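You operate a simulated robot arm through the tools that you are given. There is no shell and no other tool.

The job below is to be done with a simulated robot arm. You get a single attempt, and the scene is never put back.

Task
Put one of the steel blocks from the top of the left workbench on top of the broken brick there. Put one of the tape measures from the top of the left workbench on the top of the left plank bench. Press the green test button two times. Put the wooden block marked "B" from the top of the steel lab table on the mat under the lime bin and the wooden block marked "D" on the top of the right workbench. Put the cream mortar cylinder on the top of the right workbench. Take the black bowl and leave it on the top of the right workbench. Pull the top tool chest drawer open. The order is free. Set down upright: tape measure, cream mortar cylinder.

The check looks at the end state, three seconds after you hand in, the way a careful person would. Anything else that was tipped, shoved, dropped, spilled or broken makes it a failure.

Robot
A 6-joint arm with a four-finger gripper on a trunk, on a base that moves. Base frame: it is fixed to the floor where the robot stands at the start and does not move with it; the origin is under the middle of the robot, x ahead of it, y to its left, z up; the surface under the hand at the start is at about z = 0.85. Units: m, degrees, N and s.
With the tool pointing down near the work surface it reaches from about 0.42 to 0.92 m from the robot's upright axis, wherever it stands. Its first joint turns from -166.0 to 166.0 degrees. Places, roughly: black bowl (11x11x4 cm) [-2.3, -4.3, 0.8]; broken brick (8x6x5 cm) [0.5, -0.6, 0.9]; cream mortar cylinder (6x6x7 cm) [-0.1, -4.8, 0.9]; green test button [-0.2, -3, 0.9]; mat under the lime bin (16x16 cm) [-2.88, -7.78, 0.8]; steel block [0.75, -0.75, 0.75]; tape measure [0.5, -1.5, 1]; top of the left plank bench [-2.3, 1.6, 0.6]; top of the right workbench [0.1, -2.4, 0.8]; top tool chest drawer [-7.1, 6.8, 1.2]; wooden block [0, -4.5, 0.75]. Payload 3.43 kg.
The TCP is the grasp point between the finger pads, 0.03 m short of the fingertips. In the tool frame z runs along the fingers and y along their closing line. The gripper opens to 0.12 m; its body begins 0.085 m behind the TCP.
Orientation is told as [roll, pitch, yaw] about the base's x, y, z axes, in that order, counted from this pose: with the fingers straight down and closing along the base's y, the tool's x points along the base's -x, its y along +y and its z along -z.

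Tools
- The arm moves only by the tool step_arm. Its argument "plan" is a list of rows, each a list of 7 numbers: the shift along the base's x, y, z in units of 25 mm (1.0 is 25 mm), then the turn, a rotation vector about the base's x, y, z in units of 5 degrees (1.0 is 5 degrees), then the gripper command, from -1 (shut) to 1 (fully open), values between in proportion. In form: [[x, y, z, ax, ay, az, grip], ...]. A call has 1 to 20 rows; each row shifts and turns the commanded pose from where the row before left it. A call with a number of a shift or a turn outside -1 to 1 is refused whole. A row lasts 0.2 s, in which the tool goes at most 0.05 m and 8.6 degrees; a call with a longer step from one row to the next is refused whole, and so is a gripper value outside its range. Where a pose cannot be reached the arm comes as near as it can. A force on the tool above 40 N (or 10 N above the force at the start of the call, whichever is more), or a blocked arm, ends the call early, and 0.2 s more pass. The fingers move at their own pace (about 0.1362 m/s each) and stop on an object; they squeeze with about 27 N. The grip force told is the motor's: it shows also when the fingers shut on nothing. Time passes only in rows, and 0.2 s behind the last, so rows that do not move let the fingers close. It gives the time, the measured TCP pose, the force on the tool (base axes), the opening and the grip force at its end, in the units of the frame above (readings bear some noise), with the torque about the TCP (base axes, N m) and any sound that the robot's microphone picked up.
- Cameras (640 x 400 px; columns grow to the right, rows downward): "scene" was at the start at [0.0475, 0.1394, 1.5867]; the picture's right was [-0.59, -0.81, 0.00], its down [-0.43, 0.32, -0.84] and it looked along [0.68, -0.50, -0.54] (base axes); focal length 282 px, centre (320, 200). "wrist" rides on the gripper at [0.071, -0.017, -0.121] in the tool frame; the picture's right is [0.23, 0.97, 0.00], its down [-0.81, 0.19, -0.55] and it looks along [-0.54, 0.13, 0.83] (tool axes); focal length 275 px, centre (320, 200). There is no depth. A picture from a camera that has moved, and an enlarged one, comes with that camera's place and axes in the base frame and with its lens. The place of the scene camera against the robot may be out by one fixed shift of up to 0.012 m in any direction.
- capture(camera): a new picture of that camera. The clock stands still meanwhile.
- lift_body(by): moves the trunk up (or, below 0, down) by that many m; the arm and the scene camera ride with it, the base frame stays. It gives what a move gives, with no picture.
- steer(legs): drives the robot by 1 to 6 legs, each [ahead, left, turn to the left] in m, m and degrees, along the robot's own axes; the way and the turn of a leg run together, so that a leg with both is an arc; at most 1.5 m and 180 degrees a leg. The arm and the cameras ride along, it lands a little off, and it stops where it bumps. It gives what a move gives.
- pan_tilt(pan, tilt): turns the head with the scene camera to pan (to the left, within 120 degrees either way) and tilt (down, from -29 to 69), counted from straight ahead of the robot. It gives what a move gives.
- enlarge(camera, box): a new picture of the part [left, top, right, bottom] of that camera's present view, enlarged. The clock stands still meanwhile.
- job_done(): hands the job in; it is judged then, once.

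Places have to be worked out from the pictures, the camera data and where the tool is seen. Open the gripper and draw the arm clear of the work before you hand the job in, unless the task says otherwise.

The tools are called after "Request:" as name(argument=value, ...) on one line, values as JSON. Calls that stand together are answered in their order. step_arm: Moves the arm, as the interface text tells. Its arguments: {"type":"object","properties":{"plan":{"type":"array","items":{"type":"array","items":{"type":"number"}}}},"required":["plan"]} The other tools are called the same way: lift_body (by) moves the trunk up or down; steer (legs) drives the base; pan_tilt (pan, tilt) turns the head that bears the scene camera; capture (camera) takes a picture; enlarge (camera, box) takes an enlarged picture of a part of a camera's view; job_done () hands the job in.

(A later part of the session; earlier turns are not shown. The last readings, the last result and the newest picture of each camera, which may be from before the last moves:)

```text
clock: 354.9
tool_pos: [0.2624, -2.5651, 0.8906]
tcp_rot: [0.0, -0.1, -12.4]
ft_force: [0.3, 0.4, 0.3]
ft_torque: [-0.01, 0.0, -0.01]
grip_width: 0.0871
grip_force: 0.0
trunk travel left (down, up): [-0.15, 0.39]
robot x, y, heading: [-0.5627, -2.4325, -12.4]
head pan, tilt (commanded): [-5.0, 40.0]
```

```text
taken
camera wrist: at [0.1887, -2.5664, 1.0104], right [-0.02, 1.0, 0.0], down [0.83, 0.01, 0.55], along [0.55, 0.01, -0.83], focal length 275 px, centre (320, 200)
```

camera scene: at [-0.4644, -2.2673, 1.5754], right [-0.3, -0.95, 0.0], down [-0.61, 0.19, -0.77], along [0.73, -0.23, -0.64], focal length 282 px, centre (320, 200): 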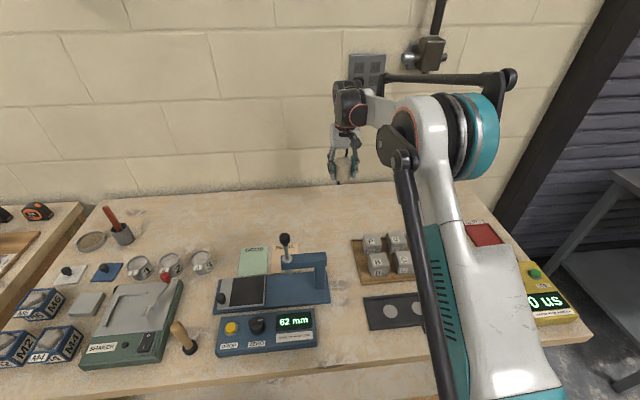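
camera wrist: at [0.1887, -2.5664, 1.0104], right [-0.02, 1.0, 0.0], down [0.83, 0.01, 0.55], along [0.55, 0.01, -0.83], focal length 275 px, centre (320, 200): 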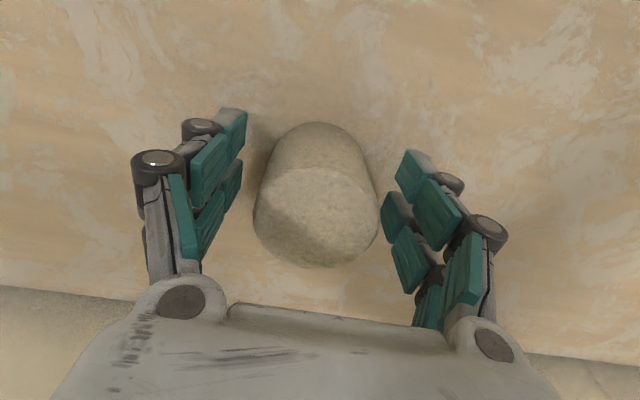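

The cylinder stands upright on the bench. I lift the hand straight up, retract and view the result.

Request:
step_arm(plan=[[0, 0, 1, 0, 0, 0, 0.45], [0, 0, 1, 0, 0, 0, 0.45], [0, 0, 1, 0, 0, 0, 0.45], [0, 0, 1, 0, 0, 0, 0.45], [0, 0, 1, 0, 0, 0, 0.45], [0, 0, 1, 0, 0, 0, 0.45], [0, 0, 1, 0, 0, 0, 0.45], [0, 0, 1, 0, 0, 0, 0.45], [-0.5, 0.1, 1, 0, 0, 0, 0.45], [-0.8, 0.15, 1, 0, 0, 0, 0.45], [-0.9, 0.15, 1, 0, 0, 0, 0.45], [-0.97, 0.15, 1, 0, 0, 0, 0.45], [-0.97, 0.15, 1, 0, 0, 0, 0.45], [-0.97, 0.15, 0.5, 0, 0, 0, 0.45], [-0.97, 0.15, 0, 0, 0, 0, 0.45], [-0.97, 0.15, 0, 0, 0, 0, 0.45], [-0.97, 0.15, 0, 0, 0, 0, 0.45], [-0.97, 0.15, 0, 0, 0, 0, 0.45]])

Request:
capture(camera="scene")

Request:
capture(camera="wrist")

```text
clock: 358.7
tool_pos: [0.0373, -2.5267, 1.2287]
tcp_rot: [0.0, 0.0, -12.3]
ft_force: [0.6, 0.5, 0.0]
ft_torque: [-0.03, 0.01, 0.05]
grip_width: 0.0869
grip_force: 0.0
trunk travel left (down, up): [-0.15, 0.39]
robot x, y, heading: [-0.5694, -2.4327, -12.6]
head pan, tilt (commanded): [-5.0, 40.0]
```

```text
taken
camera scene: at [-0.4655, -2.2671, 1.5755], right [-0.3, -0.95, 0.0], down [-0.61, 0.19, -0.77], along [0.73, -0.23, -0.64], focal length 282 px, centre (320, 200)
```

scene: 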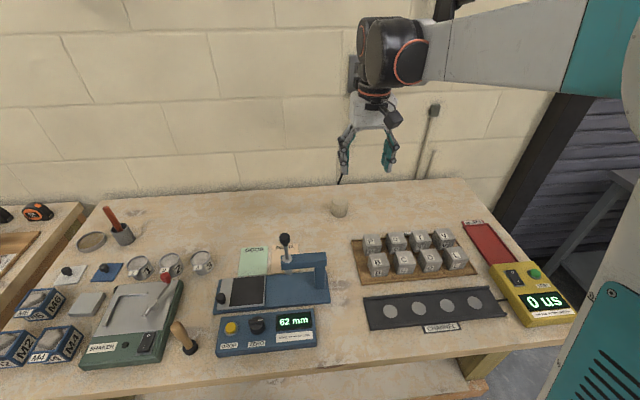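

```text
taken
camera wrist: at [-0.0358, -2.5286, 1.3485], right [-0.02, 1.0, 0.0], down [0.83, 0.01, 0.55], along [0.55, 0.01, -0.83], focal length 275 px, centre (320, 200)
```

wrist: 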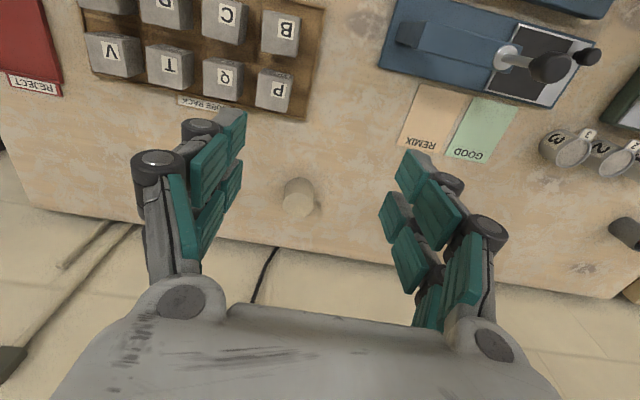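

The cylinder stands safely. Next, block "D" at the left back of the steel table (≈[-0.005, -3.95]). I back off a bit, strafe right 1.36 m and come in again.

Request:
steer(legs=[[-0.15, 0, 0], [0, -1.36, 0], [0.13, 0, 0]])

Request:
capture(camera="wrist")

Request:
capture(camera="scene")

```text
clock: 367.3
tool_pos: [-0.2611, -3.8312, 1.228]
tcp_rot: [0.1, -0.2, -11.1]
ft_force: [0.0, 0.4, 0.5]
ft_torque: [-0.03, -0.02, -0.01]
grip_width: 0.087
grip_force: 0.1
trunk travel left (down, up): [-0.15, 0.39]
robot x, y, heading: [-0.8679, -3.7448, -11.5]
head pan, tilt (commanded): [-5.0, 40.0]
```

```text
taken
camera wrist: at [-0.3349, -3.8329, 1.348], right [-0.04, 1.0, 0.0], down [0.83, 0.03, 0.55], along [0.55, 0.02, -0.83], focal length 275 px, centre (320, 200)
```

wrist: 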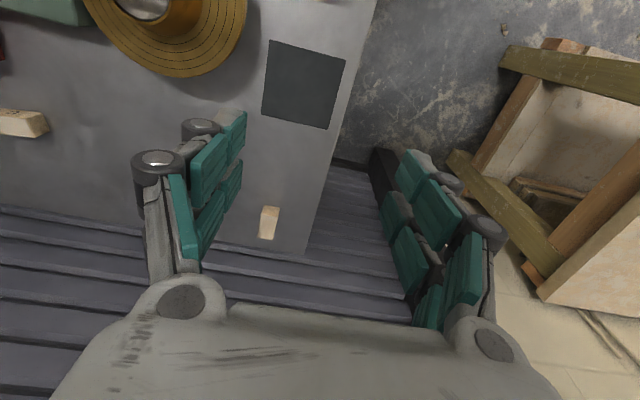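

```text
taken
camera scene: at [-0.7698, -3.5793, 1.5753], right [-0.28, -0.96, 0.0], down [-0.62, 0.18, -0.77], along [0.73, -0.22, -0.64], focal length 282 px, centre (320, 200)
```

scene: 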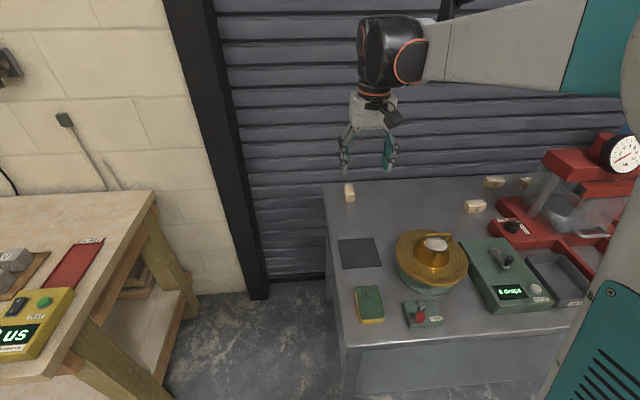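

Block D computes to about [0.045, -3.932]. I ease 7 cm closer and zoom on it.

Request:
steer(legs=[[0.07, -0.05, -1]])

Request:
enlarge(camera="wrist", box=[200, 140, 400, 280])

Request:
enlarge(camera="scene", box=[310, 140, 430, 230])

```text
clock: 368.4
tool_pos: [-0.2048, -3.905, 1.2279]
tcp_rot: [-0.1, -0.2, -12.1]
ft_force: [0.1, -0.4, 0.5]
ft_torque: [0.04, 0.06, 0.0]
grip_width: 0.0871
grip_force: 0.0
trunk travel left (down, up): [-0.15, 0.39]
robot x, y, heading: [-0.8099, -3.8114, -12.5]
head pan, tilt (commanded): [-5.0, 40.0]
```

```text
2.86 times, centred on (300, 210) of wrist
camera zoom: at [-0.2784, -3.9052, 1.3479], right [-0.02, 1.0, 0.0], down [0.83, 0.02, 0.55], along [0.55, 0.01, -0.83], focal length 786 px, centre (377, 171)
```

zoom: 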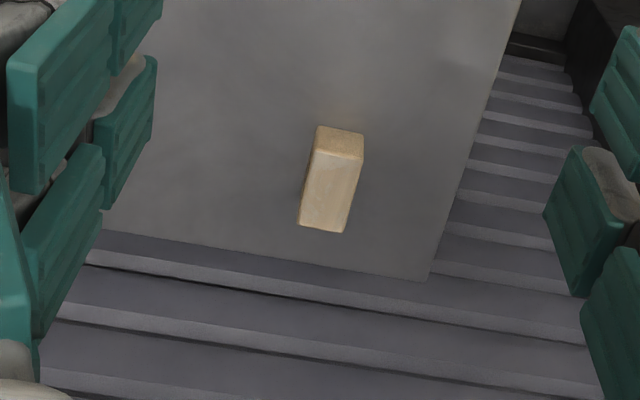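

```text
4.44 times, centred on (370, 185) of scene
camera zoom: at [-0.7091, -3.6444, 1.5754], right [-0.3, -0.95, 0.0], down [-0.61, 0.19, -0.77], along [0.73, -0.23, -0.64], focal length 1253 px, centre (98, 267)
```

zoom: 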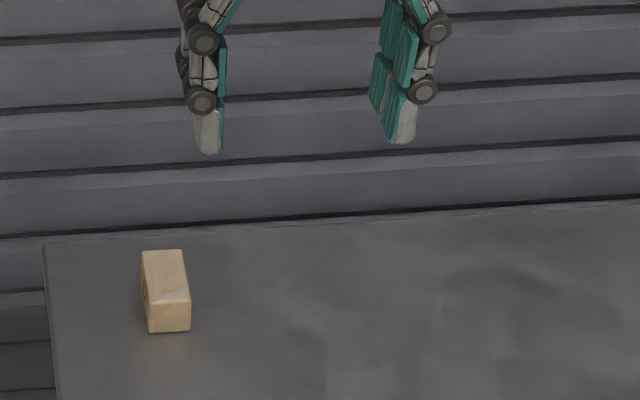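

The block lies with its long axis along my reach, centre [0.048, -3.934], 35 mm wide, 66 mm long. I move above it with the fingers at 7 cm and descend partway.

Request:
step_arm(plan=[[1, -0.114, -0.3, 0, 0, 0, 0.17], [1, -0.114, -0.3, 0, 0, 0, 0.17], [1, -0.114, -0.3, 0, 0, 0, 0.17], [1, -0.114, -0.3, 0, 0, 0, 0.17], [1, -0.114, -0.3, 0, 0, 0, 0.17], [1, -0.114, -0.5, 0, 0, 0, 0.17], [1, -0.114, -0.5, 0, 0, 0, 0.17], [1, -0.114, -0.5, 0, 0, 0, 0.17], [1, -0.114, -0.5, 0, 0, 0, 0.17], [1, -0.114, -0.5, 0, 0, 0, 0.17], [0.1, 0, -1, 0, 0, 0, 0.17], [0, 0, -1, 0, 0, 0, 0.17], [0, 0, -1, 0, 0, 0, 0.17], [0, 0, -1, 0, 0, 0, 0.17], [0, 0, -1, 0, 0, 0, 0.17], [0, 0, -1, 0, 0, 0, 0.17]])

Request:
capture(camera="wrist")

```text
clock: 371.8
tool_pos: [0.047, -3.932, 0.9771]
tcp_rot: [0.0, -0.1, -12.2]
ft_force: [0.0, -0.3, -0.5]
ft_torque: [-0.03, 0.0, -0.03]
grip_width: 0.0701
grip_force: 0.1
trunk travel left (down, up): [-0.15, 0.39]
robot x, y, heading: [-0.811, -3.8145, -12.4]
head pan, tilt (commanded): [-5.0, 40.0]
```

```text
taken
camera wrist: at [-0.0265, -3.9338, 1.0974], right [-0.02, 1.0, 0.0], down [0.83, 0.02, 0.55], along [0.55, 0.01, -0.83], focal length 275 px, centre (320, 200)
```

wrist: 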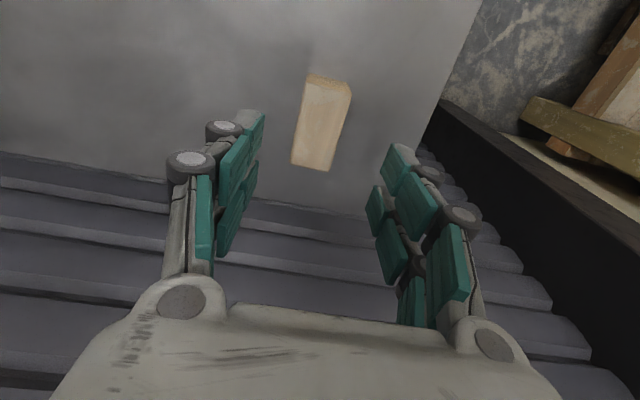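

Well centred. I descend to z ≈ 0.887 and close.

Request:
step_arm(plan=[[0, 0, -1, 0, 0, 0.25, 0.17], [0, 0, -1, 0, 0, 0.25, 0.17], [0, 0, -1, 0, 0, 0, 0.17], [0, 0, -0.6, 0, 0, 0, 0.17], [0, 0, 0, 0, 0, 0, -1], [0, 0, 0, 0, 0, 0, -1], [0, 0, 0, 0, 0, 0, -1]])

Request:
capture(camera="wrist")

```text
clock: 373.4
tool_pos: [0.0482, -3.9303, 0.8879]
tcp_rot: [0.0, -0.2, -9.8]
ft_force: [0.5, 0.2, 0.4]
ft_torque: [0.0, 0.0, 0.0]
grip_width: 0.0353
grip_force: 26.8
trunk travel left (down, up): [-0.15, 0.39]
robot x, y, heading: [-0.8082, -3.8105, -12.5]
head pan, tilt (commanded): [-5.0, 40.0]
```

```text
taken
camera wrist: at [-0.0258, -3.936, 1.0079], right [-0.06, 1.0, 0.0], down [0.83, 0.05, 0.55], along [0.55, 0.03, -0.83], focal length 275 px, centre (320, 200)
```

wrist: 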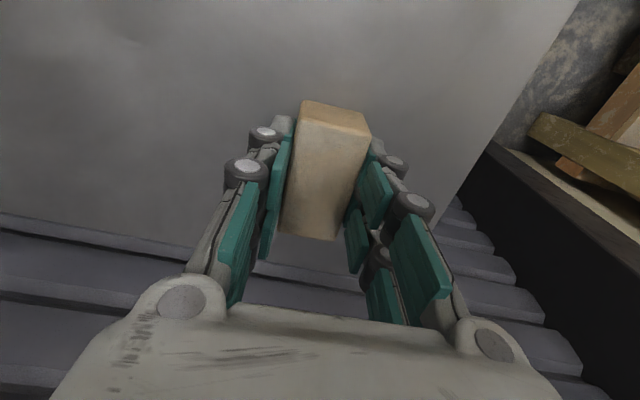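

Block held (35 mm). I lift, retract, and verify its letter with the scene camera.

Request:
step_arm(plan=[[0, 0, 0.6, 0, 0, 0, -1], [0, 0, 1, 0, 0, 0, -1], [0, 0, 1, 0, 0, 0, -1], [0, 0, 1, 0, 0, 0, -1], [0, 0, 1, 0, 0, 0, -1], [0, 0, 1, 0, 0, 0, -1], [0, 0, 1, 0, 0, 0, -1], [0, 0, 1, 0, 0, 0, -1], [-0.5, 0.1, 1, 0, 0, 0, -1], [-0.97, 0.15, 1, 0, 0, 0, -1], [-0.97, 0.15, 1, 0, 0, 0, -1], [-0.97, 0.15, 1, 0, 0, 0, -1], [-0.97, 0.15, 1, 0, 0, 0, -1], [-0.97, 0.15, 1, 0, 0, 0, -1], [-0.97, 0.15, 0, 0, 0, 0, -1], [-0.97, 0.15, 0, 0, 0, 0, -1], [-0.97, 0.15, 0, 0, 0, 0, -1], [-0.97, 0.15, 0, 0, 0, 0, -1], [-0.97, 0.15, 0, 0, 0, 0, -1]])

Request:
capture(camera="scene")

Request:
enlarge(camera="scene", box=[310, 100, 430, 190])

```text
clock: 377.4
tool_pos: [-0.2083, -3.892, 1.2293]
tcp_rot: [0.1, -0.2, -9.7]
ft_force: [-0.7, 0.1, -0.3]
ft_torque: [0.01, 0.0, 0.0]
grip_width: 0.0349
grip_force: 27.0
trunk travel left (down, up): [-0.15, 0.39]
robot x, y, heading: [-0.8116, -3.8089, -12.5]
head pan, tilt (commanded): [-5.0, 40.0]
```

```text
taken
camera scene: at [-0.7103, -3.6436, 1.5755], right [-0.3, -0.95, 0.0], down [-0.61, 0.19, -0.77], along [0.73, -0.23, -0.64], focal length 282 px, centre (320, 200)
```

scene: 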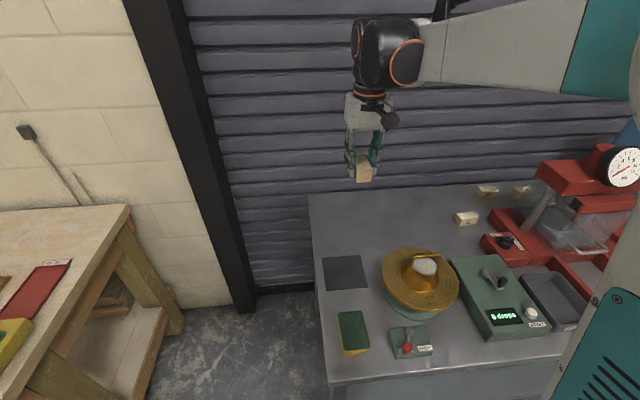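

```text
4.44 times, centred on (370, 145) of scene
camera zoom: at [-0.7103, -3.6436, 1.5755], right [-0.3, -0.95, 0.0], down [-0.61, 0.19, -0.77], along [0.73, -0.23, -0.64], focal length 1253 px, centre (98, 444)
```

zoom: 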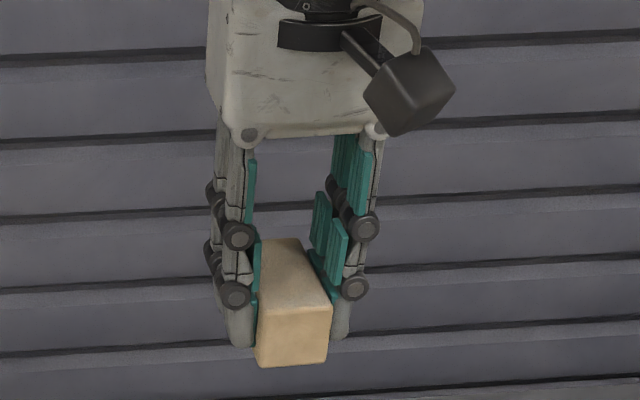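

The side faces with the letter are covered, but by elimination (A, B, C seen elsewhere) and the earlier view this is D. I carry it to the right workbench, next to the cylinder's spot.

Request:
steer(legs=[[-0.15, 0, 0], [0, 1.29, 0], [0.1, 0, 0]])

Request:
capture(camera="wrist")

Request:
capture(camera="scene")

```text
clock: 385.6
tool_pos: [0.0204, -2.621, 1.228]
tcp_rot: [0.0, -0.1, -9.5]
ft_force: [-0.4, -0.5, -1.7]
ft_torque: [0.04, 0.04, 0.01]
grip_width: 0.0353
grip_force: 26.8
trunk travel left (down, up): [-0.15, 0.39]
robot x, y, heading: [-0.5809, -2.54, -12.3]
head pan, tilt (commanded): [-5.0, 40.0]
```

```text
taken
camera wrist: at [-0.0536, -2.6265, 1.3486], right [-0.06, 1.0, 0.0], down [0.83, 0.05, 0.55], along [0.55, 0.04, -0.83], focal length 275 px, centre (320, 200)
```

wrist: 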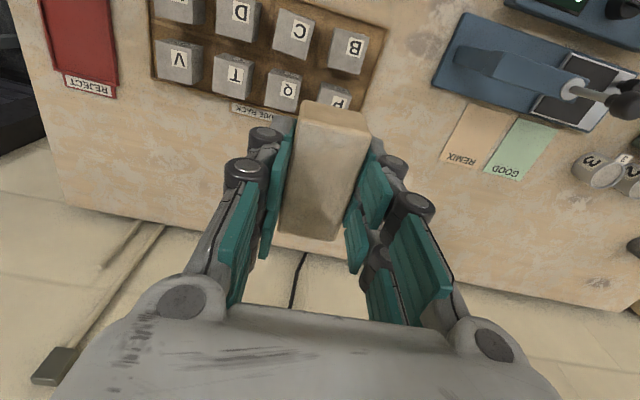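

```text
taken
camera scene: at [-0.482, -2.3744, 1.5753], right [-0.3, -0.95, 0.0], down [-0.61, 0.19, -0.77], along [0.73, -0.23, -0.64], focal length 282 px, centre (320, 200)
```

scene: 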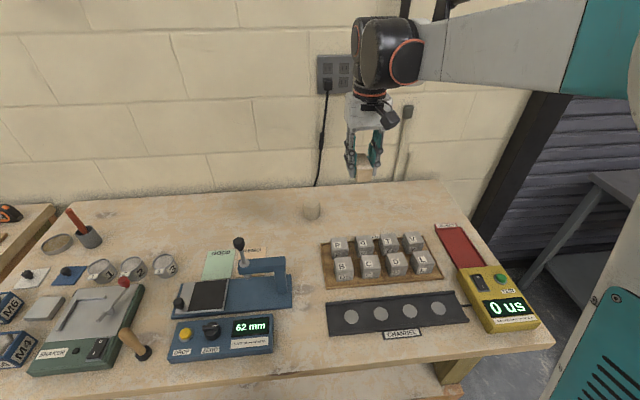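

I place D at about [0.233, -2.70], between cylinder and tray, in the free back strip. I move over and down to a few cm above.

Request:
step_arm(plan=[[0.945, -0.351, 0, 0, 0, 0, -1], [0.945, -0.351, 0, 0, 0, 0, -1], [0.945, -0.351, 0, 0, 0, 0, -1], [0.945, -0.351, -0.5, 0, 0, 0, -1], [0.945, -0.351, -0.5, 0, 0, 0, -1], [0.945, -0.351, -0.5, 0, 0, 0, -1], [0.945, -0.351, -0.5, 0, 0, 0, -1], [0.945, -0.351, -0.5, 0, 0, 0, -1], [0.945, -0.351, -0.5, 0, 0, 0, -1], [0, 0, -1, 0, 0, 0, -1], [0, 0, -1, 0, 0, 0, -1], [0, 0, -1, 0, 0, 0, -1], [0, 0, -1, 0, 0, 0, -1]])

Request:
capture(camera="wrist")

Request:
capture(camera="scene")

```text
clock: 388.4
tool_pos: [0.2302, -2.7015, 1.0539]
tcp_rot: [0.0, -0.1, -9.6]
ft_force: [0.2, 0.7, -0.4]
ft_torque: [-0.03, -0.01, 0.04]
grip_width: 0.0353
grip_force: 26.3
trunk travel left (down, up): [-0.15, 0.39]
robot x, y, heading: [-0.5847, -2.5426, -12.3]
head pan, tilt (commanded): [-5.0, 40.0]
```

```text
taken
camera wrist: at [0.1573, -2.7058, 1.1731], right [-0.06, 1.0, 0.0], down [0.83, 0.05, 0.55], along [0.55, 0.04, -0.83], focal length 275 px, centre (320, 200)
```

wrist: 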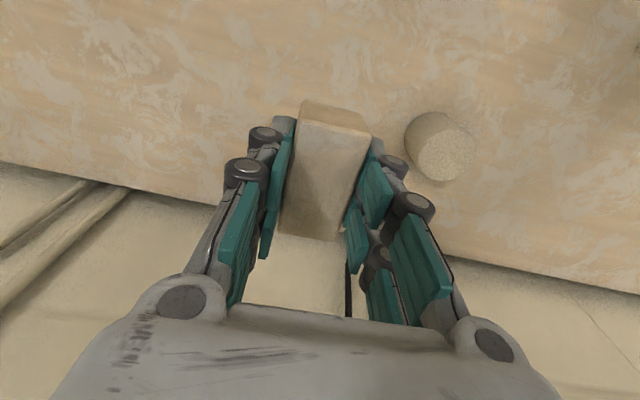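

```text
taken
camera scene: at [-0.4827, -2.3742, 1.5754], right [-0.3, -0.95, 0.0], down [-0.61, 0.19, -0.77], along [0.73, -0.23, -0.64], focal length 282 px, centre (320, 200)
```

scene: 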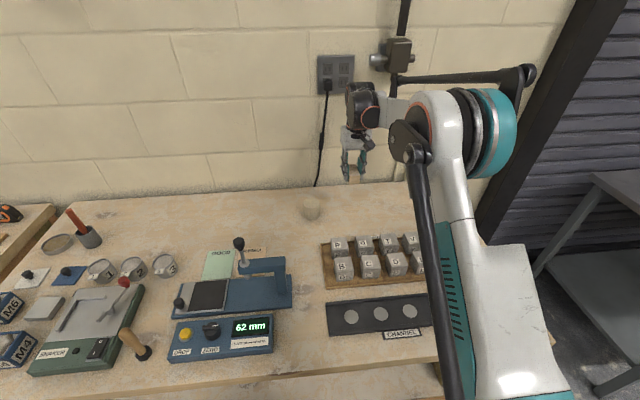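

The cylinder stays ~10 cm away. I descend to z 0.905 and then feel for the bench.

Request:
step_arm(plan=[[0, 0, -1, 0, 0, 0, -1], [0, 0, -1, 0, 0, 0, -1], [0, 0, -1, 0, 0, 0, -1], [0, 0, -1, 0, 0, 0, -1], [0, 0, -1, 0, 0, 0, -1], [0, 0, -0.9, 0, 0, 0, -1]])

Request:
step_arm(plan=[[0, 0, -0.15, 0, 0, 0, -1], [0, 0, -0.15, 0, 0, 0, -1]])

```text
clock: 389.8
tool_pos: [0.2313, -2.7029, 0.9053]
tcp_rot: [0.1, -0.1, -9.5]
ft_force: [0.6, 0.2, -0.9]
ft_torque: [-0.04, -0.02, -0.04]
grip_width: 0.0354
grip_force: 27.2
trunk travel left (down, up): [-0.15, 0.39]
robot x, y, heading: [-0.5876, -2.539, -12.1]
head pan, tilt (commanded): [-5.0, 40.0]
```

```text
clock: 390.4
tool_pos: [0.2314, -2.7017, 0.8994]
tcp_rot: [-0.1, 0.0, -9.6]
ft_force: [1.0, -0.1, -0.4]
ft_torque: [-0.02, -0.01, -0.01]
grip_width: 0.0351
grip_force: 26.8
trunk travel left (down, up): [-0.15, 0.39]
robot x, y, heading: [-0.5821, -2.543, -12.3]
head pan, tilt (commanded): [-5.0, 40.0]
```

Request:
step_arm(plan=[[0, 0, -0.12, 0, 0, 0, -1], [0, 0, -0.12, 0, 0, 0, -1], [0, 0, -0.08, 0, 0, 0, -1]])

```text
clock: 391.2
tool_pos: [0.2321, -2.7011, 0.8885]
tcp_rot: [0.0, -0.1, -9.6]
ft_force: [-0.7, 0.0, -0.3]
ft_torque: [0.02, -0.02, 0.0]
grip_width: 0.0353
grip_force: 26.6
trunk travel left (down, up): [-0.15, 0.39]
robot x, y, heading: [-0.5821, -2.5435, -12.4]
head pan, tilt (commanded): [-5.0, 40.0]
```

Still no clear contact at 0.8885; I go down another 2 mm.

Request:
step_arm(plan=[[0, 0, -0.06, 0, 0, 0, -1], [0, 0, 0, 0, 0, 0, -1]])

```text
clock: 391.8
tool_pos: [0.2318, -2.7017, 0.8895]
tcp_rot: [0.0, -0.1, -9.5]
ft_force: [0.6, -0.8, -1.1]
ft_torque: [0.03, 0.0, -0.03]
grip_width: 0.0351
grip_force: 27.2
trunk travel left (down, up): [-0.15, 0.39]
robot x, y, heading: [-0.5812, -2.5403, -12.2]
head pan, tilt (commanded): [-5.0, 40.0]
```

Request:
step_arm(plan=[[0, 0, -0.08, 0, 0, 0, -1], [0, 0, 0, 0, 0, 0, -1]])

```text
clock: 392.4
tool_pos: [0.2305, -2.7013, 0.8879]
tcp_rot: [0.0, -0.1, -9.6]
ft_force: [-0.7, -0.2, 0.1]
ft_torque: [0.0, 0.03, -0.03]
grip_width: 0.0354
grip_force: 26.8
trunk travel left (down, up): [-0.15, 0.39]
robot x, y, heading: [-0.5798, -2.5394, -12.4]
head pan, tilt (commanded): [-5.0, 40.0]
```

Request:
step_arm(plan=[[0, 0, -0.06, 0, 0, 0, -1], [0, 0, 0, 0, 0, 0, -1]])

```text
clock: 393.0
tool_pos: [0.2297, -2.7001, 0.8869]
tcp_rot: [0.1, -0.2, -9.6]
ft_force: [5.0, -0.5, 12.8]
ft_torque: [0.01, -0.03, 0.03]
grip_width: 0.0353
grip_force: 27.1
trunk travel left (down, up): [-0.15, 0.39]
robot x, y, heading: [-0.583, -2.5391, -12.2]
head pan, tilt (commanded): [-5.0, 40.0]
```

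Contact (12.8 N). I relieve slightly and open to 7 cm.

Request:
step_arm(plan=[[0, 0, 0.04, 0, 0, 0, -1], [0, 0, 0, 0, 0, 0, -0.2], [0, 0, 0, 0, 0, 0, 0.17], [0, 0, 0, 0, 0, 0, 0.17]])

Request:
capture(camera="wrist")

```text
clock: 394.0
tool_pos: [0.2313, -2.7021, 0.8872]
tcp_rot: [0.0, 0.0, -9.5]
ft_force: [-0.5, -0.2, -0.3]
ft_torque: [0.0, -0.01, -0.03]
grip_width: 0.0702
grip_force: 0.1
trunk travel left (down, up): [-0.15, 0.39]
robot x, y, heading: [-0.5842, -2.5403, -12.1]
head pan, tilt (commanded): [-5.0, 40.0]
```

```text
taken
camera wrist: at [0.1573, -2.7055, 1.0071], right [-0.06, 1.0, 0.0], down [0.83, 0.05, 0.55], along [0.55, 0.04, -0.83], focal length 275 px, centre (320, 200)
```

wrist: 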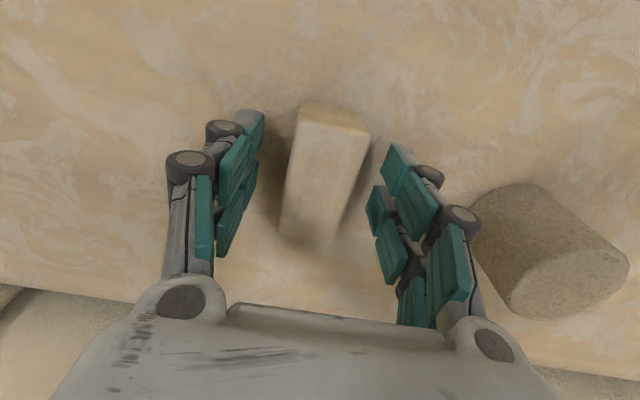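

Block set down. I lift straight up, retract, and check the letter.

Request:
step_arm(plan=[[0, 0, 1, 0, 0, 0, 0.17], [0, 0, 1, 0, 0, 0, 0.17], [0, 0, 1, 0, 0, 0, 0.17], [0, 0, 1, 0, 0, 0, 0.17], [0, 0, 1, 0, 0, 0, 0.17], [0, 0, 1, 0, 0, 0, 0.17], [0, 0, 1, 0, 0, 0, 0.17], [0, 0, 1, 0, 0, 0, 0.17], [-0.5, 0.1, 1, 0, 0, 0, 0.17], [-0.8, 0.2, 1, 0, 0, 0, 0.17], [-0.95, 0.25, 1, 0, 0, 0, 0.17], [-0.95, 0.25, 1, 0, 0, 0, 0.17], [-0.95, 0.25, 1, 0, 0, 0, 0.17], [-0.95, 0.25, 0.5, 0, 0, 0, 0.17], [-0.95, 0.25, 0, 0, 0, 0, 0.17], [-0.95, 0.25, 0, 0, 0, 0, 0.17], [-0.95, 0.25, 0, 0, 0, 0, 0.17]])

Request:
capture(camera="scene")

Request:
enlarge(camera="scene", box=[280, 180, 400, 270])

```text
clock: 397.6
tool_pos: [0.0312, -2.6478, 1.2244]
tcp_rot: [0.0, -0.1, -9.7]
ft_force: [0.5, 0.5, -0.9]
ft_torque: [0.02, -0.03, -0.03]
grip_width: 0.0702
grip_force: 0.0
trunk travel left (down, up): [-0.15, 0.39]
robot x, y, heading: [-0.5836, -2.5419, -12.5]
head pan, tilt (commanded): [-5.0, 40.0]
```

```text
taken
camera scene: at [-0.4834, -2.3741, 1.5755], right [-0.3, -0.95, 0.0], down [-0.61, 0.19, -0.77], along [0.73, -0.23, -0.64], focal length 282 px, centre (320, 200)
```

scene: 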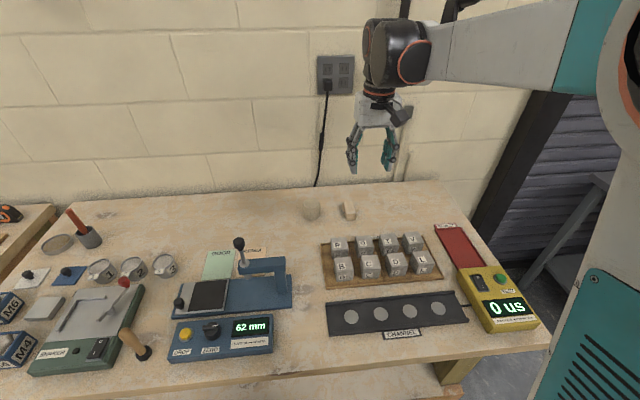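

```text
4.44 times, centred on (340, 225) of scene
camera zoom: at [-0.4834, -2.3741, 1.5755], right [-0.3, -0.95, 0.0], down [-0.61, 0.19, -0.77], along [0.73, -0.23, -0.64], focal length 1253 px, centre (231, 89)
```

zoom: 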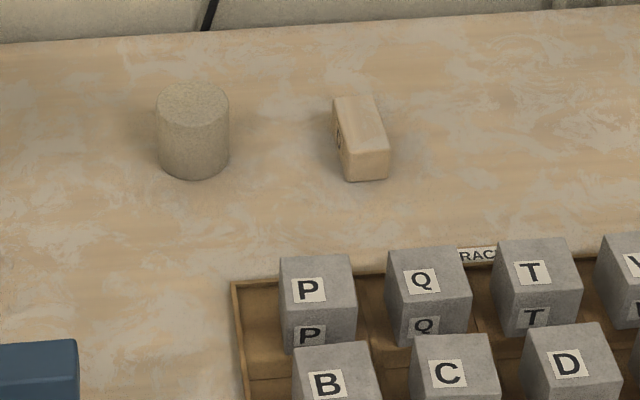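

Both stand well on the bench. I zoom further to read the block's letter on its left face.

Request:
enlarge(camera="scene", box=[335, 195, 365, 220])

Request:
pan_tilt(pan=-100, tilt=15)

Request:
capture(camera="scene")

```text
16.00 times, centred on (350, 208) of scene
camera zoom: at [-0.4834, -2.3741, 1.5755], right [-0.3, -0.95, 0.0], down [-0.61, 0.19, -0.77], along [0.73, -0.23, -0.64], focal length 4511 px, centre (-160, 80)
```

zoom: 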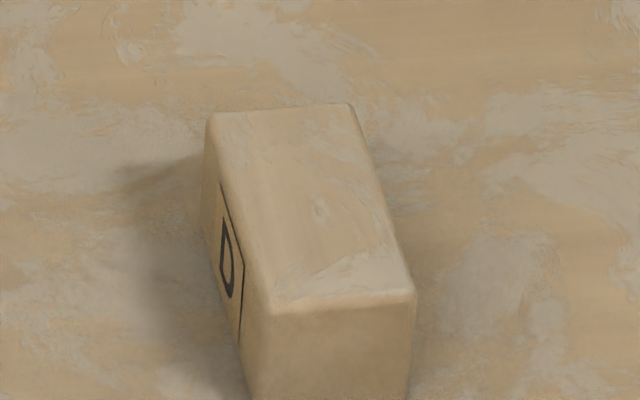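

```text
clock: 399.3
tool_pos: [0.0324, -2.6487, 1.2244]
tcp_rot: [0.0, -0.2, -9.6]
ft_force: [0.1, 0.4, 0.6]
ft_torque: [-0.01, -0.01, -0.01]
grip_width: 0.0699
grip_force: 0.1
trunk travel left (down, up): [-0.15, 0.39]
robot x, y, heading: [-0.5811, -2.5394, -12.2]
head pan, tilt (commanded): [-100.0, 15.0]
```

```text
taken
camera scene: at [-0.5995, -2.4354, 1.615], right [-0.93, 0.38, 0.0], down [0.1, 0.24, -0.97], along [-0.37, -0.89, -0.26], focal length 282 px, centre (320, 200)
```

scene: 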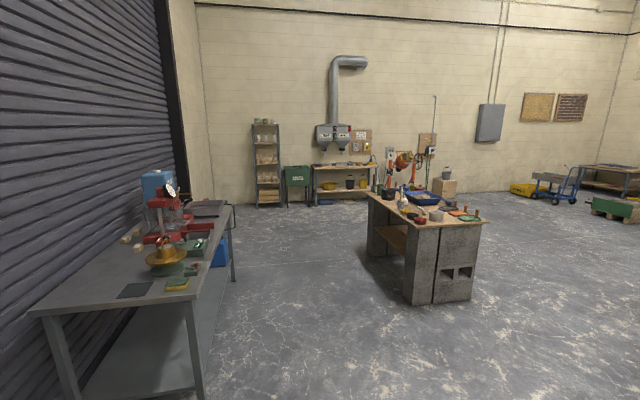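

It is D. Next is block "B", to go under the lime bin. I zoom on the bins at the back wall to learn how much room there is under them before choosing the grasp.

Request:
enlarge(camera="scene", box=[230, 90, 430, 220])

Request:
enlarge(camera="scene", box=[300, 110, 400, 180])

Request:
enlarge(camera="scene", box=[350, 150, 500, 250])

```text
3.08 times, centred on (330, 155) of scene
camera zoom: at [-0.5995, -2.4354, 1.615], right [-0.93, 0.38, 0.0], down [0.1, 0.24, -0.97], along [-0.37, -0.89, -0.26], focal length 867 px, centre (289, 338)
```

zoom: 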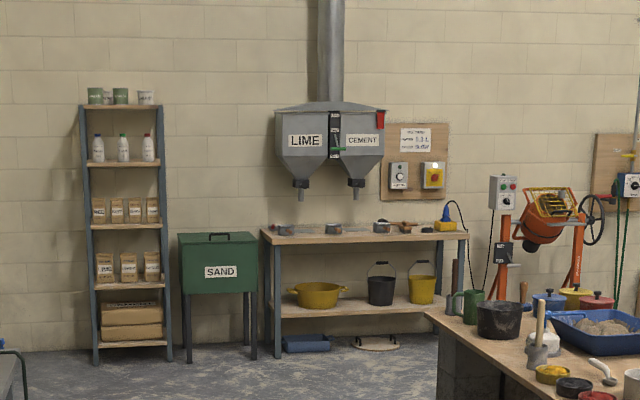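

```text
5.71 times, centred on (350, 145) of scene
camera zoom: at [-0.5995, -2.4354, 1.615], right [-0.93, 0.38, 0.0], down [0.1, 0.24, -0.97], along [-0.37, -0.89, -0.26], focal length 1611 px, centre (149, 514)
```

zoom: 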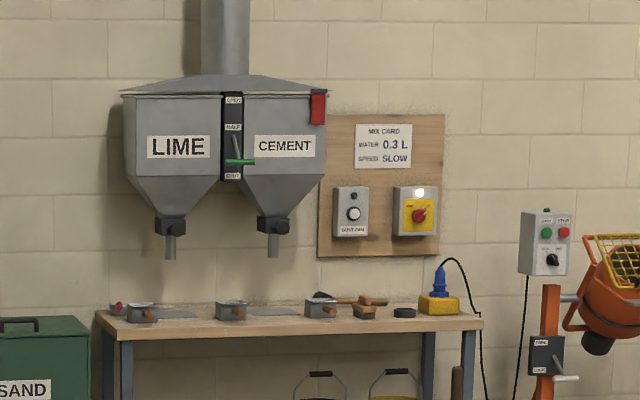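

```text
4.00 times, centred on (425, 200) of scene
camera zoom: at [-0.5995, -2.4354, 1.615], right [-0.93, 0.38, 0.0], down [0.1, 0.24, -0.97], along [-0.37, -0.89, -0.26], focal length 1128 px, centre (-100, 200)
```

zoom: 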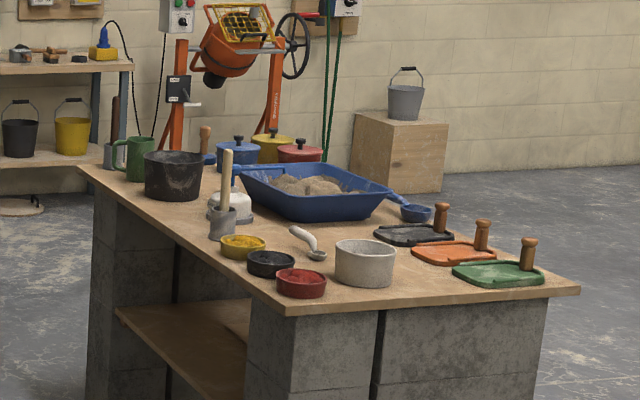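

The lime hopper's spout ends ~0.2 m above its mat, so a tilted grasp will be handy there, and also keeps the arm clear of the press beam (top z ≈ 1.13, gauge ≈ 1.23) when taking B behind it. I back off, go to the steel table, and turn the tool so its fingers close front-to-back.

Request:
steer(legs=[[-0.2, 0, 0], [0, -0.85, 0], [0, -0.85, 0]])

Request:
step_arm(plan=[[0, 0, 0, 0, 0, -1, 0.17], [0, 0, 0, 0, 0, -1, 0.17], [0, 0, 0, 0, 0, -1, 0.17], [0, 0, 0, 0, 0, -1, 0.17], [0, 0, 0, 0, 0, -1, 0.17], [0, 0, 0, 0, 0, -1, 0.17], [0, 0, 0, 0, 0, -1, 0.17], [0, 0, 0, 0, 0, -1, 0.17], [0, 0, 0, 0, 0, -1, 0.17], [0, 0, 0, 0, 0, -1, 0.17], [0, 0, 0, 0, 0, -1, 0.17], [0, 0, 0, 0, 0, -1, 0.17], [0, 0, 0, 0, 0, -1, 0.17], [0, 0, 0, 0, 0, -1, 0.17], [0, 0, 0, 0, 0, -1, 0.17], [0, 0, 0, 0, 0, -1, 0.17], [0, 0, 0, 0, 0, -1, 0.17], [0, 0, 0, 0, 0, -1, 0.17]])

Request:
pan_tilt(pan=-10, tilt=38)

Request:
capture(camera="scene")

Request:
capture(camera="wrist")

```text
clock: 409.0
tool_pos: [-0.5104, -4.2396, 1.2237]
tcp_rot: [0.0, -0.1, -9.1]
ft_force: [-0.3, -0.4, -0.5]
ft_torque: [0.02, -0.04, 0.0]
grip_width: 0.0703
grip_force: 0.1
trunk travel left (down, up): [-0.15, 0.39]
robot x, y, heading: [-1.1268, -4.138, -11.7]
head pan, tilt (commanded): [-100.0, 15.0]
```

```text
clock: 412.8
tool_pos: [-0.5117, -4.2382, 1.2248]
tcp_rot: [0.0, -0.1, -99.1]
ft_force: [-0.1, 0.3, 0.5]
ft_torque: [-0.04, 0.02, 0.02]
grip_width: 0.0704
grip_force: 0.1
trunk travel left (down, up): [-0.15, 0.39]
robot x, y, heading: [-1.1268, -4.1367, -11.6]
head pan, tilt (commanded): [-100.0, 15.0]
```

```text
clock: 414.4
tool_pos: [-0.5125, -4.2381, 1.2246]
tcp_rot: [-0.1, 0.0, -99.0]
ft_force: [-0.3, 0.2, -0.1]
ft_torque: [-0.01, -0.01, 0.01]
grip_width: 0.0701
grip_force: 0.1
trunk travel left (down, up): [-0.15, 0.39]
robot x, y, heading: [-1.1248, -4.1364, -11.9]
head pan, tilt (commanded): [-10.0, 38.0]
```

```text
taken
camera scene: at [-1.0302, -3.9778, 1.5784], right [-0.37, -0.93, 0.0], down [-0.57, 0.23, -0.79], along [0.73, -0.29, -0.62], focal length 282 px, centre (320, 200)
```

scene: 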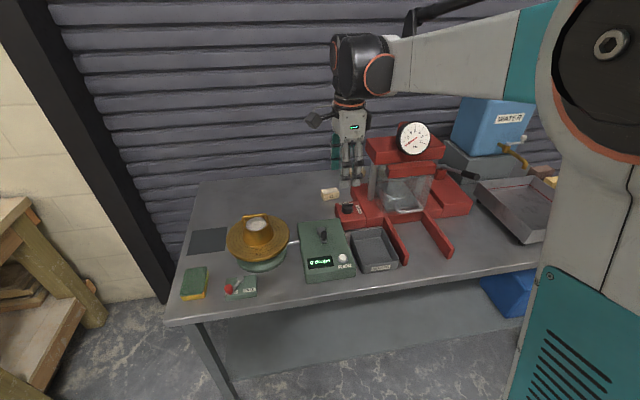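

```text
taken
camera wrist: at [-0.5174, -4.1662, 1.3446], right [1.0, 0.08, 0.0], down [0.06, -0.83, 0.55], along [0.04, -0.55, -0.83], focal length 275 px, centre (320, 200)
```

wrist: 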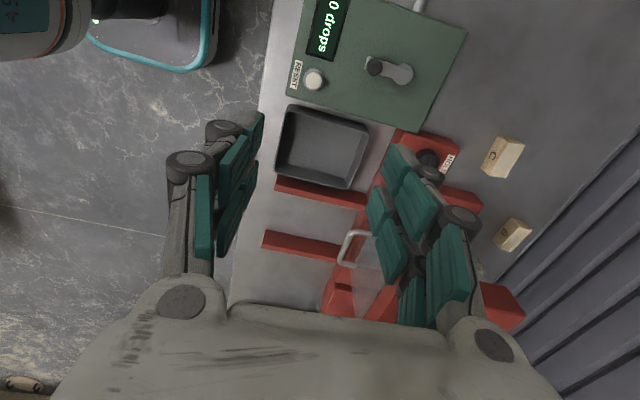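

From this turned view B reads at about [-0.054, -4.539] and C at [-0.158, -4.358]. I zoom in to get B's orientation.

Request:
enlarge(camera="wrist", box=[440, 120, 600, 280])

Request:
steer(legs=[[0.23, 0, -0.5]])

Request:
capture(camera="wrist")

```text
2.50 times, centred on (520, 200) of wrist
camera zoom: at [-0.5174, -4.1662, 1.3446], right [1.0, 0.08, 0.0], down [0.06, -0.83, 0.55], along [0.04, -0.55, -0.83], focal length 688 px, centre (-180, 200)
```

zoom: 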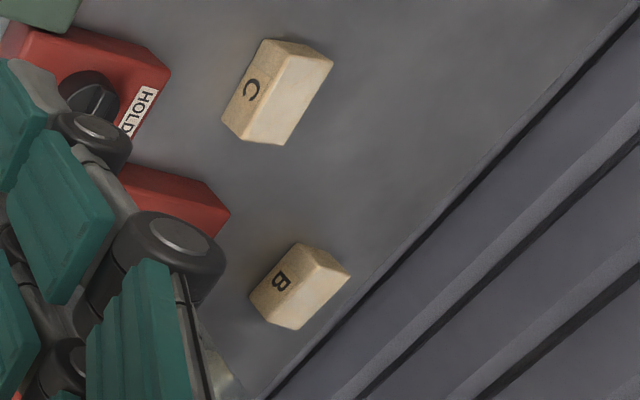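

```text
clock: 416.2
tool_pos: [-0.2864, -4.2926, 1.2241]
tcp_rot: [0.0, 0.0, -99.5]
ft_force: [-0.5, -0.5, 0.0]
ft_torque: [0.01, 0.0, 0.03]
grip_width: 0.0704
grip_force: 0.0
trunk travel left (down, up): [-0.15, 0.39]
robot x, y, heading: [-0.9052, -4.1821, -12.0]
head pan, tilt (commanded): [-10.0, 38.0]
```

```text
taken
camera wrist: at [-0.2931, -4.219, 1.3443], right [1.0, 0.07, 0.0], down [0.06, -0.83, 0.55], along [0.04, -0.55, -0.83], focal length 275 px, centre (320, 200)
```

wrist: 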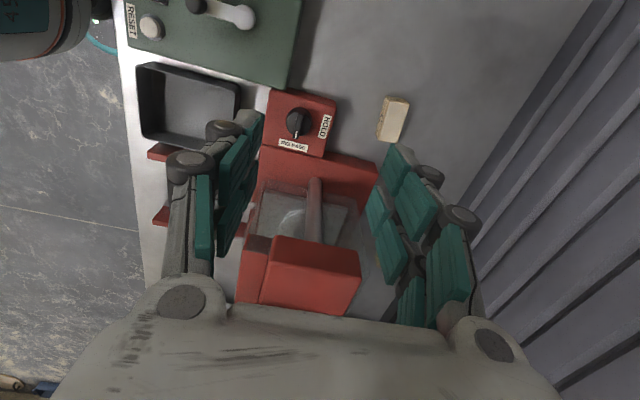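

B's top centre is about [-0.055, -4.537], long axis at -99.4°, matching the tool's yaw. I ease 2.5 cm forward, tilt the tool 30° so the fingers point right-down, and move the hand to the left-rear of the press at lower height.

Request:
steer(legs=[[0.025, 0, 0]])

Request:
step_arm(plan=[[0.2, 0.2, -1, -0.986, 0.165, 0, 0.1], [0.2, 0.2, -1, -0.986, 0.165, 0, 0.1], [0.2, 0.2, -1, -0.986, 0.165, 0, 0.1], [0.5, 0, -1, -0.986, 0.165, 0, 0.1], [0.7, -0.15, -0.8, -0.986, 0.165, 0, 0.1], [0.9, -0.2, -0.7, -0.986, 0.165, 0, 0.1], [0.95, -0.2, -0.5, 0, 0, 0, 0.1], [0.95, -0.2, -0.3, 0, 0, 0, 0.1], [0.95, -0.2, 0, 0, 0, 0, 0.1], [0.95, -0.2, 0, 0, 0, 0, 0.1]])

Request:
capture(camera="wrist")

Request:
capture(camera="scene")

```text
clock: 417.0
tool_pos: [-0.2637, -4.2975, 1.2257]
tcp_rot: [-0.1, -0.1, -99.5]
ft_force: [0.1, -0.3, 0.0]
ft_torque: [0.02, 0.04, -0.01]
grip_width: 0.0702
grip_force: 0.1
trunk travel left (down, up): [-0.15, 0.39]
robot x, y, heading: [-0.88, -4.1896, -12.3]
head pan, tilt (commanded): [-10.0, 38.0]
```

```text
clock: 419.2
tool_pos: [-0.0986, -4.3115, 1.0659]
tcp_rot: [-0.1, -30.1, -99.5]
ft_force: [0.4, 0.0, 0.4]
ft_torque: [-0.02, 0.02, -0.01]
grip_width: 0.0661
grip_force: 0.1
trunk travel left (down, up): [-0.15, 0.39]
robot x, y, heading: [-0.8766, -4.1899, -12.2]
head pan, tilt (commanded): [-10.0, 38.0]
```

```text
taken
camera wrist: at [-0.0954, -4.1886, 1.135], right [0.99, 0.04, -0.12], down [0.12, -0.45, 0.89], along [-0.02, -0.89, -0.45], focal length 275 px, centre (320, 200)
```

wrist: 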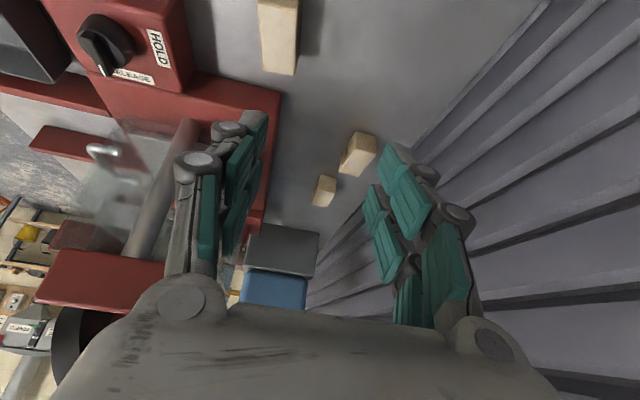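

```text
taken
camera scene: at [-0.7799, -4.0314, 1.5784], right [-0.38, -0.93, 0.0], down [-0.57, 0.23, -0.79], along [0.73, -0.3, -0.62], focal length 282 px, centre (320, 200)
```

scene: 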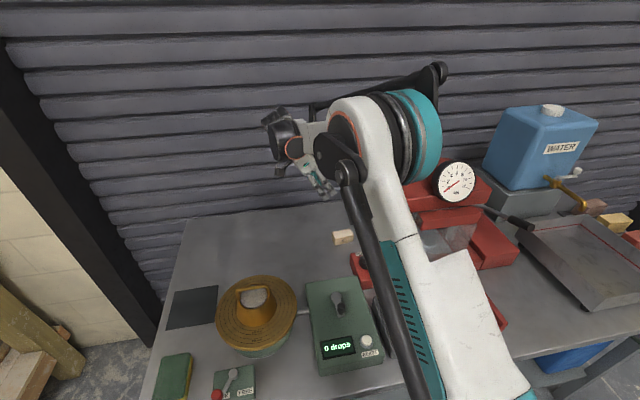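

I raise the trunk 10 cm for more elbow clearance over the press, then take a closer measure of B.

Request:
lift_body(by=0.1)

Request:
enlarge(camera="wrist", box=[280, 90, 420, 230])

```text
clock: 420.5
tool_pos: [-0.0991, -4.3111, 1.1677]
tcp_rot: [0.0, -30.0, -99.5]
ft_force: [0.6, 0.2, -0.7]
ft_torque: [-0.01, 0.07, 0.01]
grip_width: 0.066
grip_force: 0.1
trunk travel left (down, up): [-0.25, 0.29]
robot x, y, heading: [-0.8787, -4.1902, -12.5]
head pan, tilt (commanded): [-10.0, 38.0]
```

```text
2.86 times, centred on (350, 160) of wrist
camera zoom: at [-0.0956, -4.1883, 1.2348], right [0.99, 0.04, -0.12], down [0.12, -0.45, 0.89], along [-0.02, -0.89, -0.45], focal length 786 px, centre (234, 314)
```

zoom: 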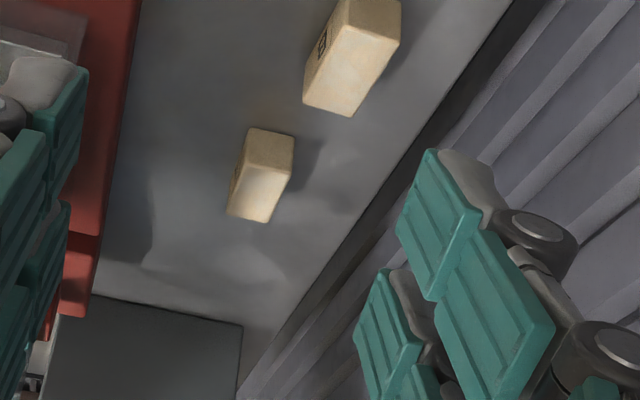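

I move to a pre-pose 20 cm back along the tilted axis from B and look again.

Request:
step_arm(plan=[[0.4, -0.885, -0.667, 0, 0, 0, 0.1], [0.4, -0.885, -0.667, 0, 0, 0, 0.1], [0.4, -0.885, -0.667, 0, 0, 0, 0.1], [0.4, -0.885, -0.667, 0, 0, 0, 0.1], [0.4, -0.885, -0.667, 0, 0, 0, 0.1], [0.4, -0.885, -0.667, 0, 0, 0, 0.1]])

Request:
capture(camera="wrist")

Request:
capture(camera="scene")

```text
clock: 421.9
tool_pos: [-0.038, -4.4439, 1.0661]
tcp_rot: [0.0, -30.1, -99.5]
ft_force: [0.6, -0.1, 0.6]
ft_torque: [0.04, 0.04, 0.03]
grip_width: 0.0663
grip_force: 0.0
trunk travel left (down, up): [-0.25, 0.29]
robot x, y, heading: [-0.8776, -4.1908, -12.2]
head pan, tilt (commanded): [-10.0, 38.0]
```

```text
taken
camera wrist: at [-0.0342, -4.3211, 1.1349], right [0.99, 0.03, -0.12], down [0.12, -0.45, 0.88], along [-0.02, -0.89, -0.45], focal length 275 px, centre (320, 200)
```

wrist: 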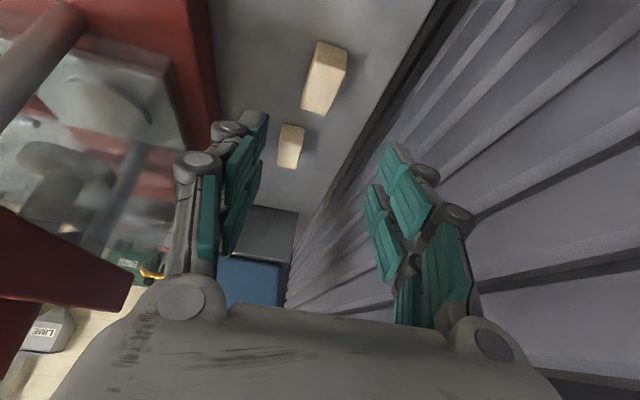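

```text
taken
camera scene: at [-0.7795, -4.0319, 1.6784], right [-0.38, -0.93, 0.0], down [-0.57, 0.23, -0.79], along [0.73, -0.3, -0.62], focal length 282 px, centre (320, 200)
```

scene: 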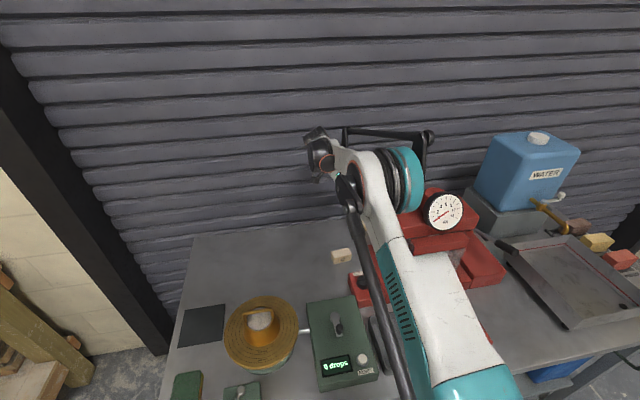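

The shutter is about 5 cm behind the outer finger. I zoom on B once more to fix its centre.

Request:
enlarge(camera="wrist", box=[270, 20, 390, 140])

```text
3.33 times, centred on (330, 80) of wrist
camera zoom: at [-0.0342, -4.3211, 1.1349], right [0.99, 0.03, -0.12], down [0.12, -0.45, 0.88], along [-0.02, -0.89, -0.45], focal length 918 px, centre (287, 600)
```

zoom: 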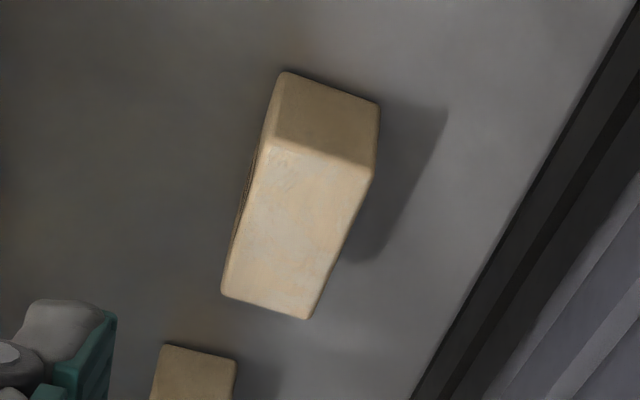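

B's top centre is [-0.0545, -4.545], long axis about -102°. I correct the yaw by 2.5° and advance most of the way along the axis.

Request:
step_arm(plan=[[-0.1, -0.611, -0.977, 0, 0, -0.5, 0.1], [-0.1, -0.611, -0.977, 0, 0, 0, 0.1], [-0.1, -0.611, -0.977, 0, 0, 0, 0.1], [-0.1, -0.611, -0.977, 0, 0, 0, 0.1], [-0.1, -0.611, -0.977, 0, 0, 0, 0.1]])

Request:
capture(camera="wrist")

Request:
capture(camera="scene")

```text
clock: 423.1
tool_pos: [-0.0513, -4.5195, 0.9445]
tcp_rot: [0.1, -30.1, -102.0]
ft_force: [0.5, -0.1, 0.0]
ft_torque: [0.02, 0.01, 0.01]
grip_width: 0.0659
grip_force: 0.1
trunk travel left (down, up): [-0.25, 0.29]
robot x, y, heading: [-0.8801, -4.1896, -12.1]
head pan, tilt (commanded): [-10.0, 38.0]
```

```text
taken
camera wrist: at [-0.0423, -4.3973, 1.0128], right [0.99, -0.01, -0.12], down [0.1, -0.46, 0.88], along [-0.06, -0.89, -0.45], focal length 275 px, centre (320, 200)
```

wrist: 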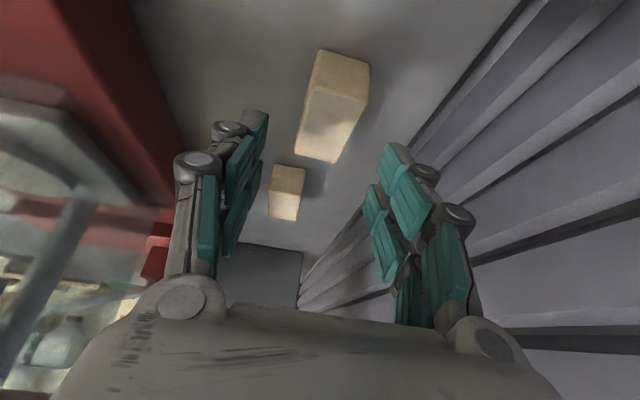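

```text
taken
camera scene: at [-0.7798, -4.0318, 1.6784], right [-0.38, -0.93, 0.0], down [-0.57, 0.23, -0.79], along [0.73, -0.3, -0.62], focal length 282 px, centre (320, 200)
```

scene: 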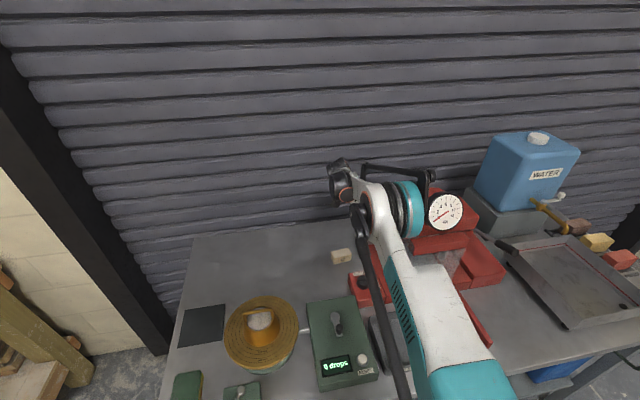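

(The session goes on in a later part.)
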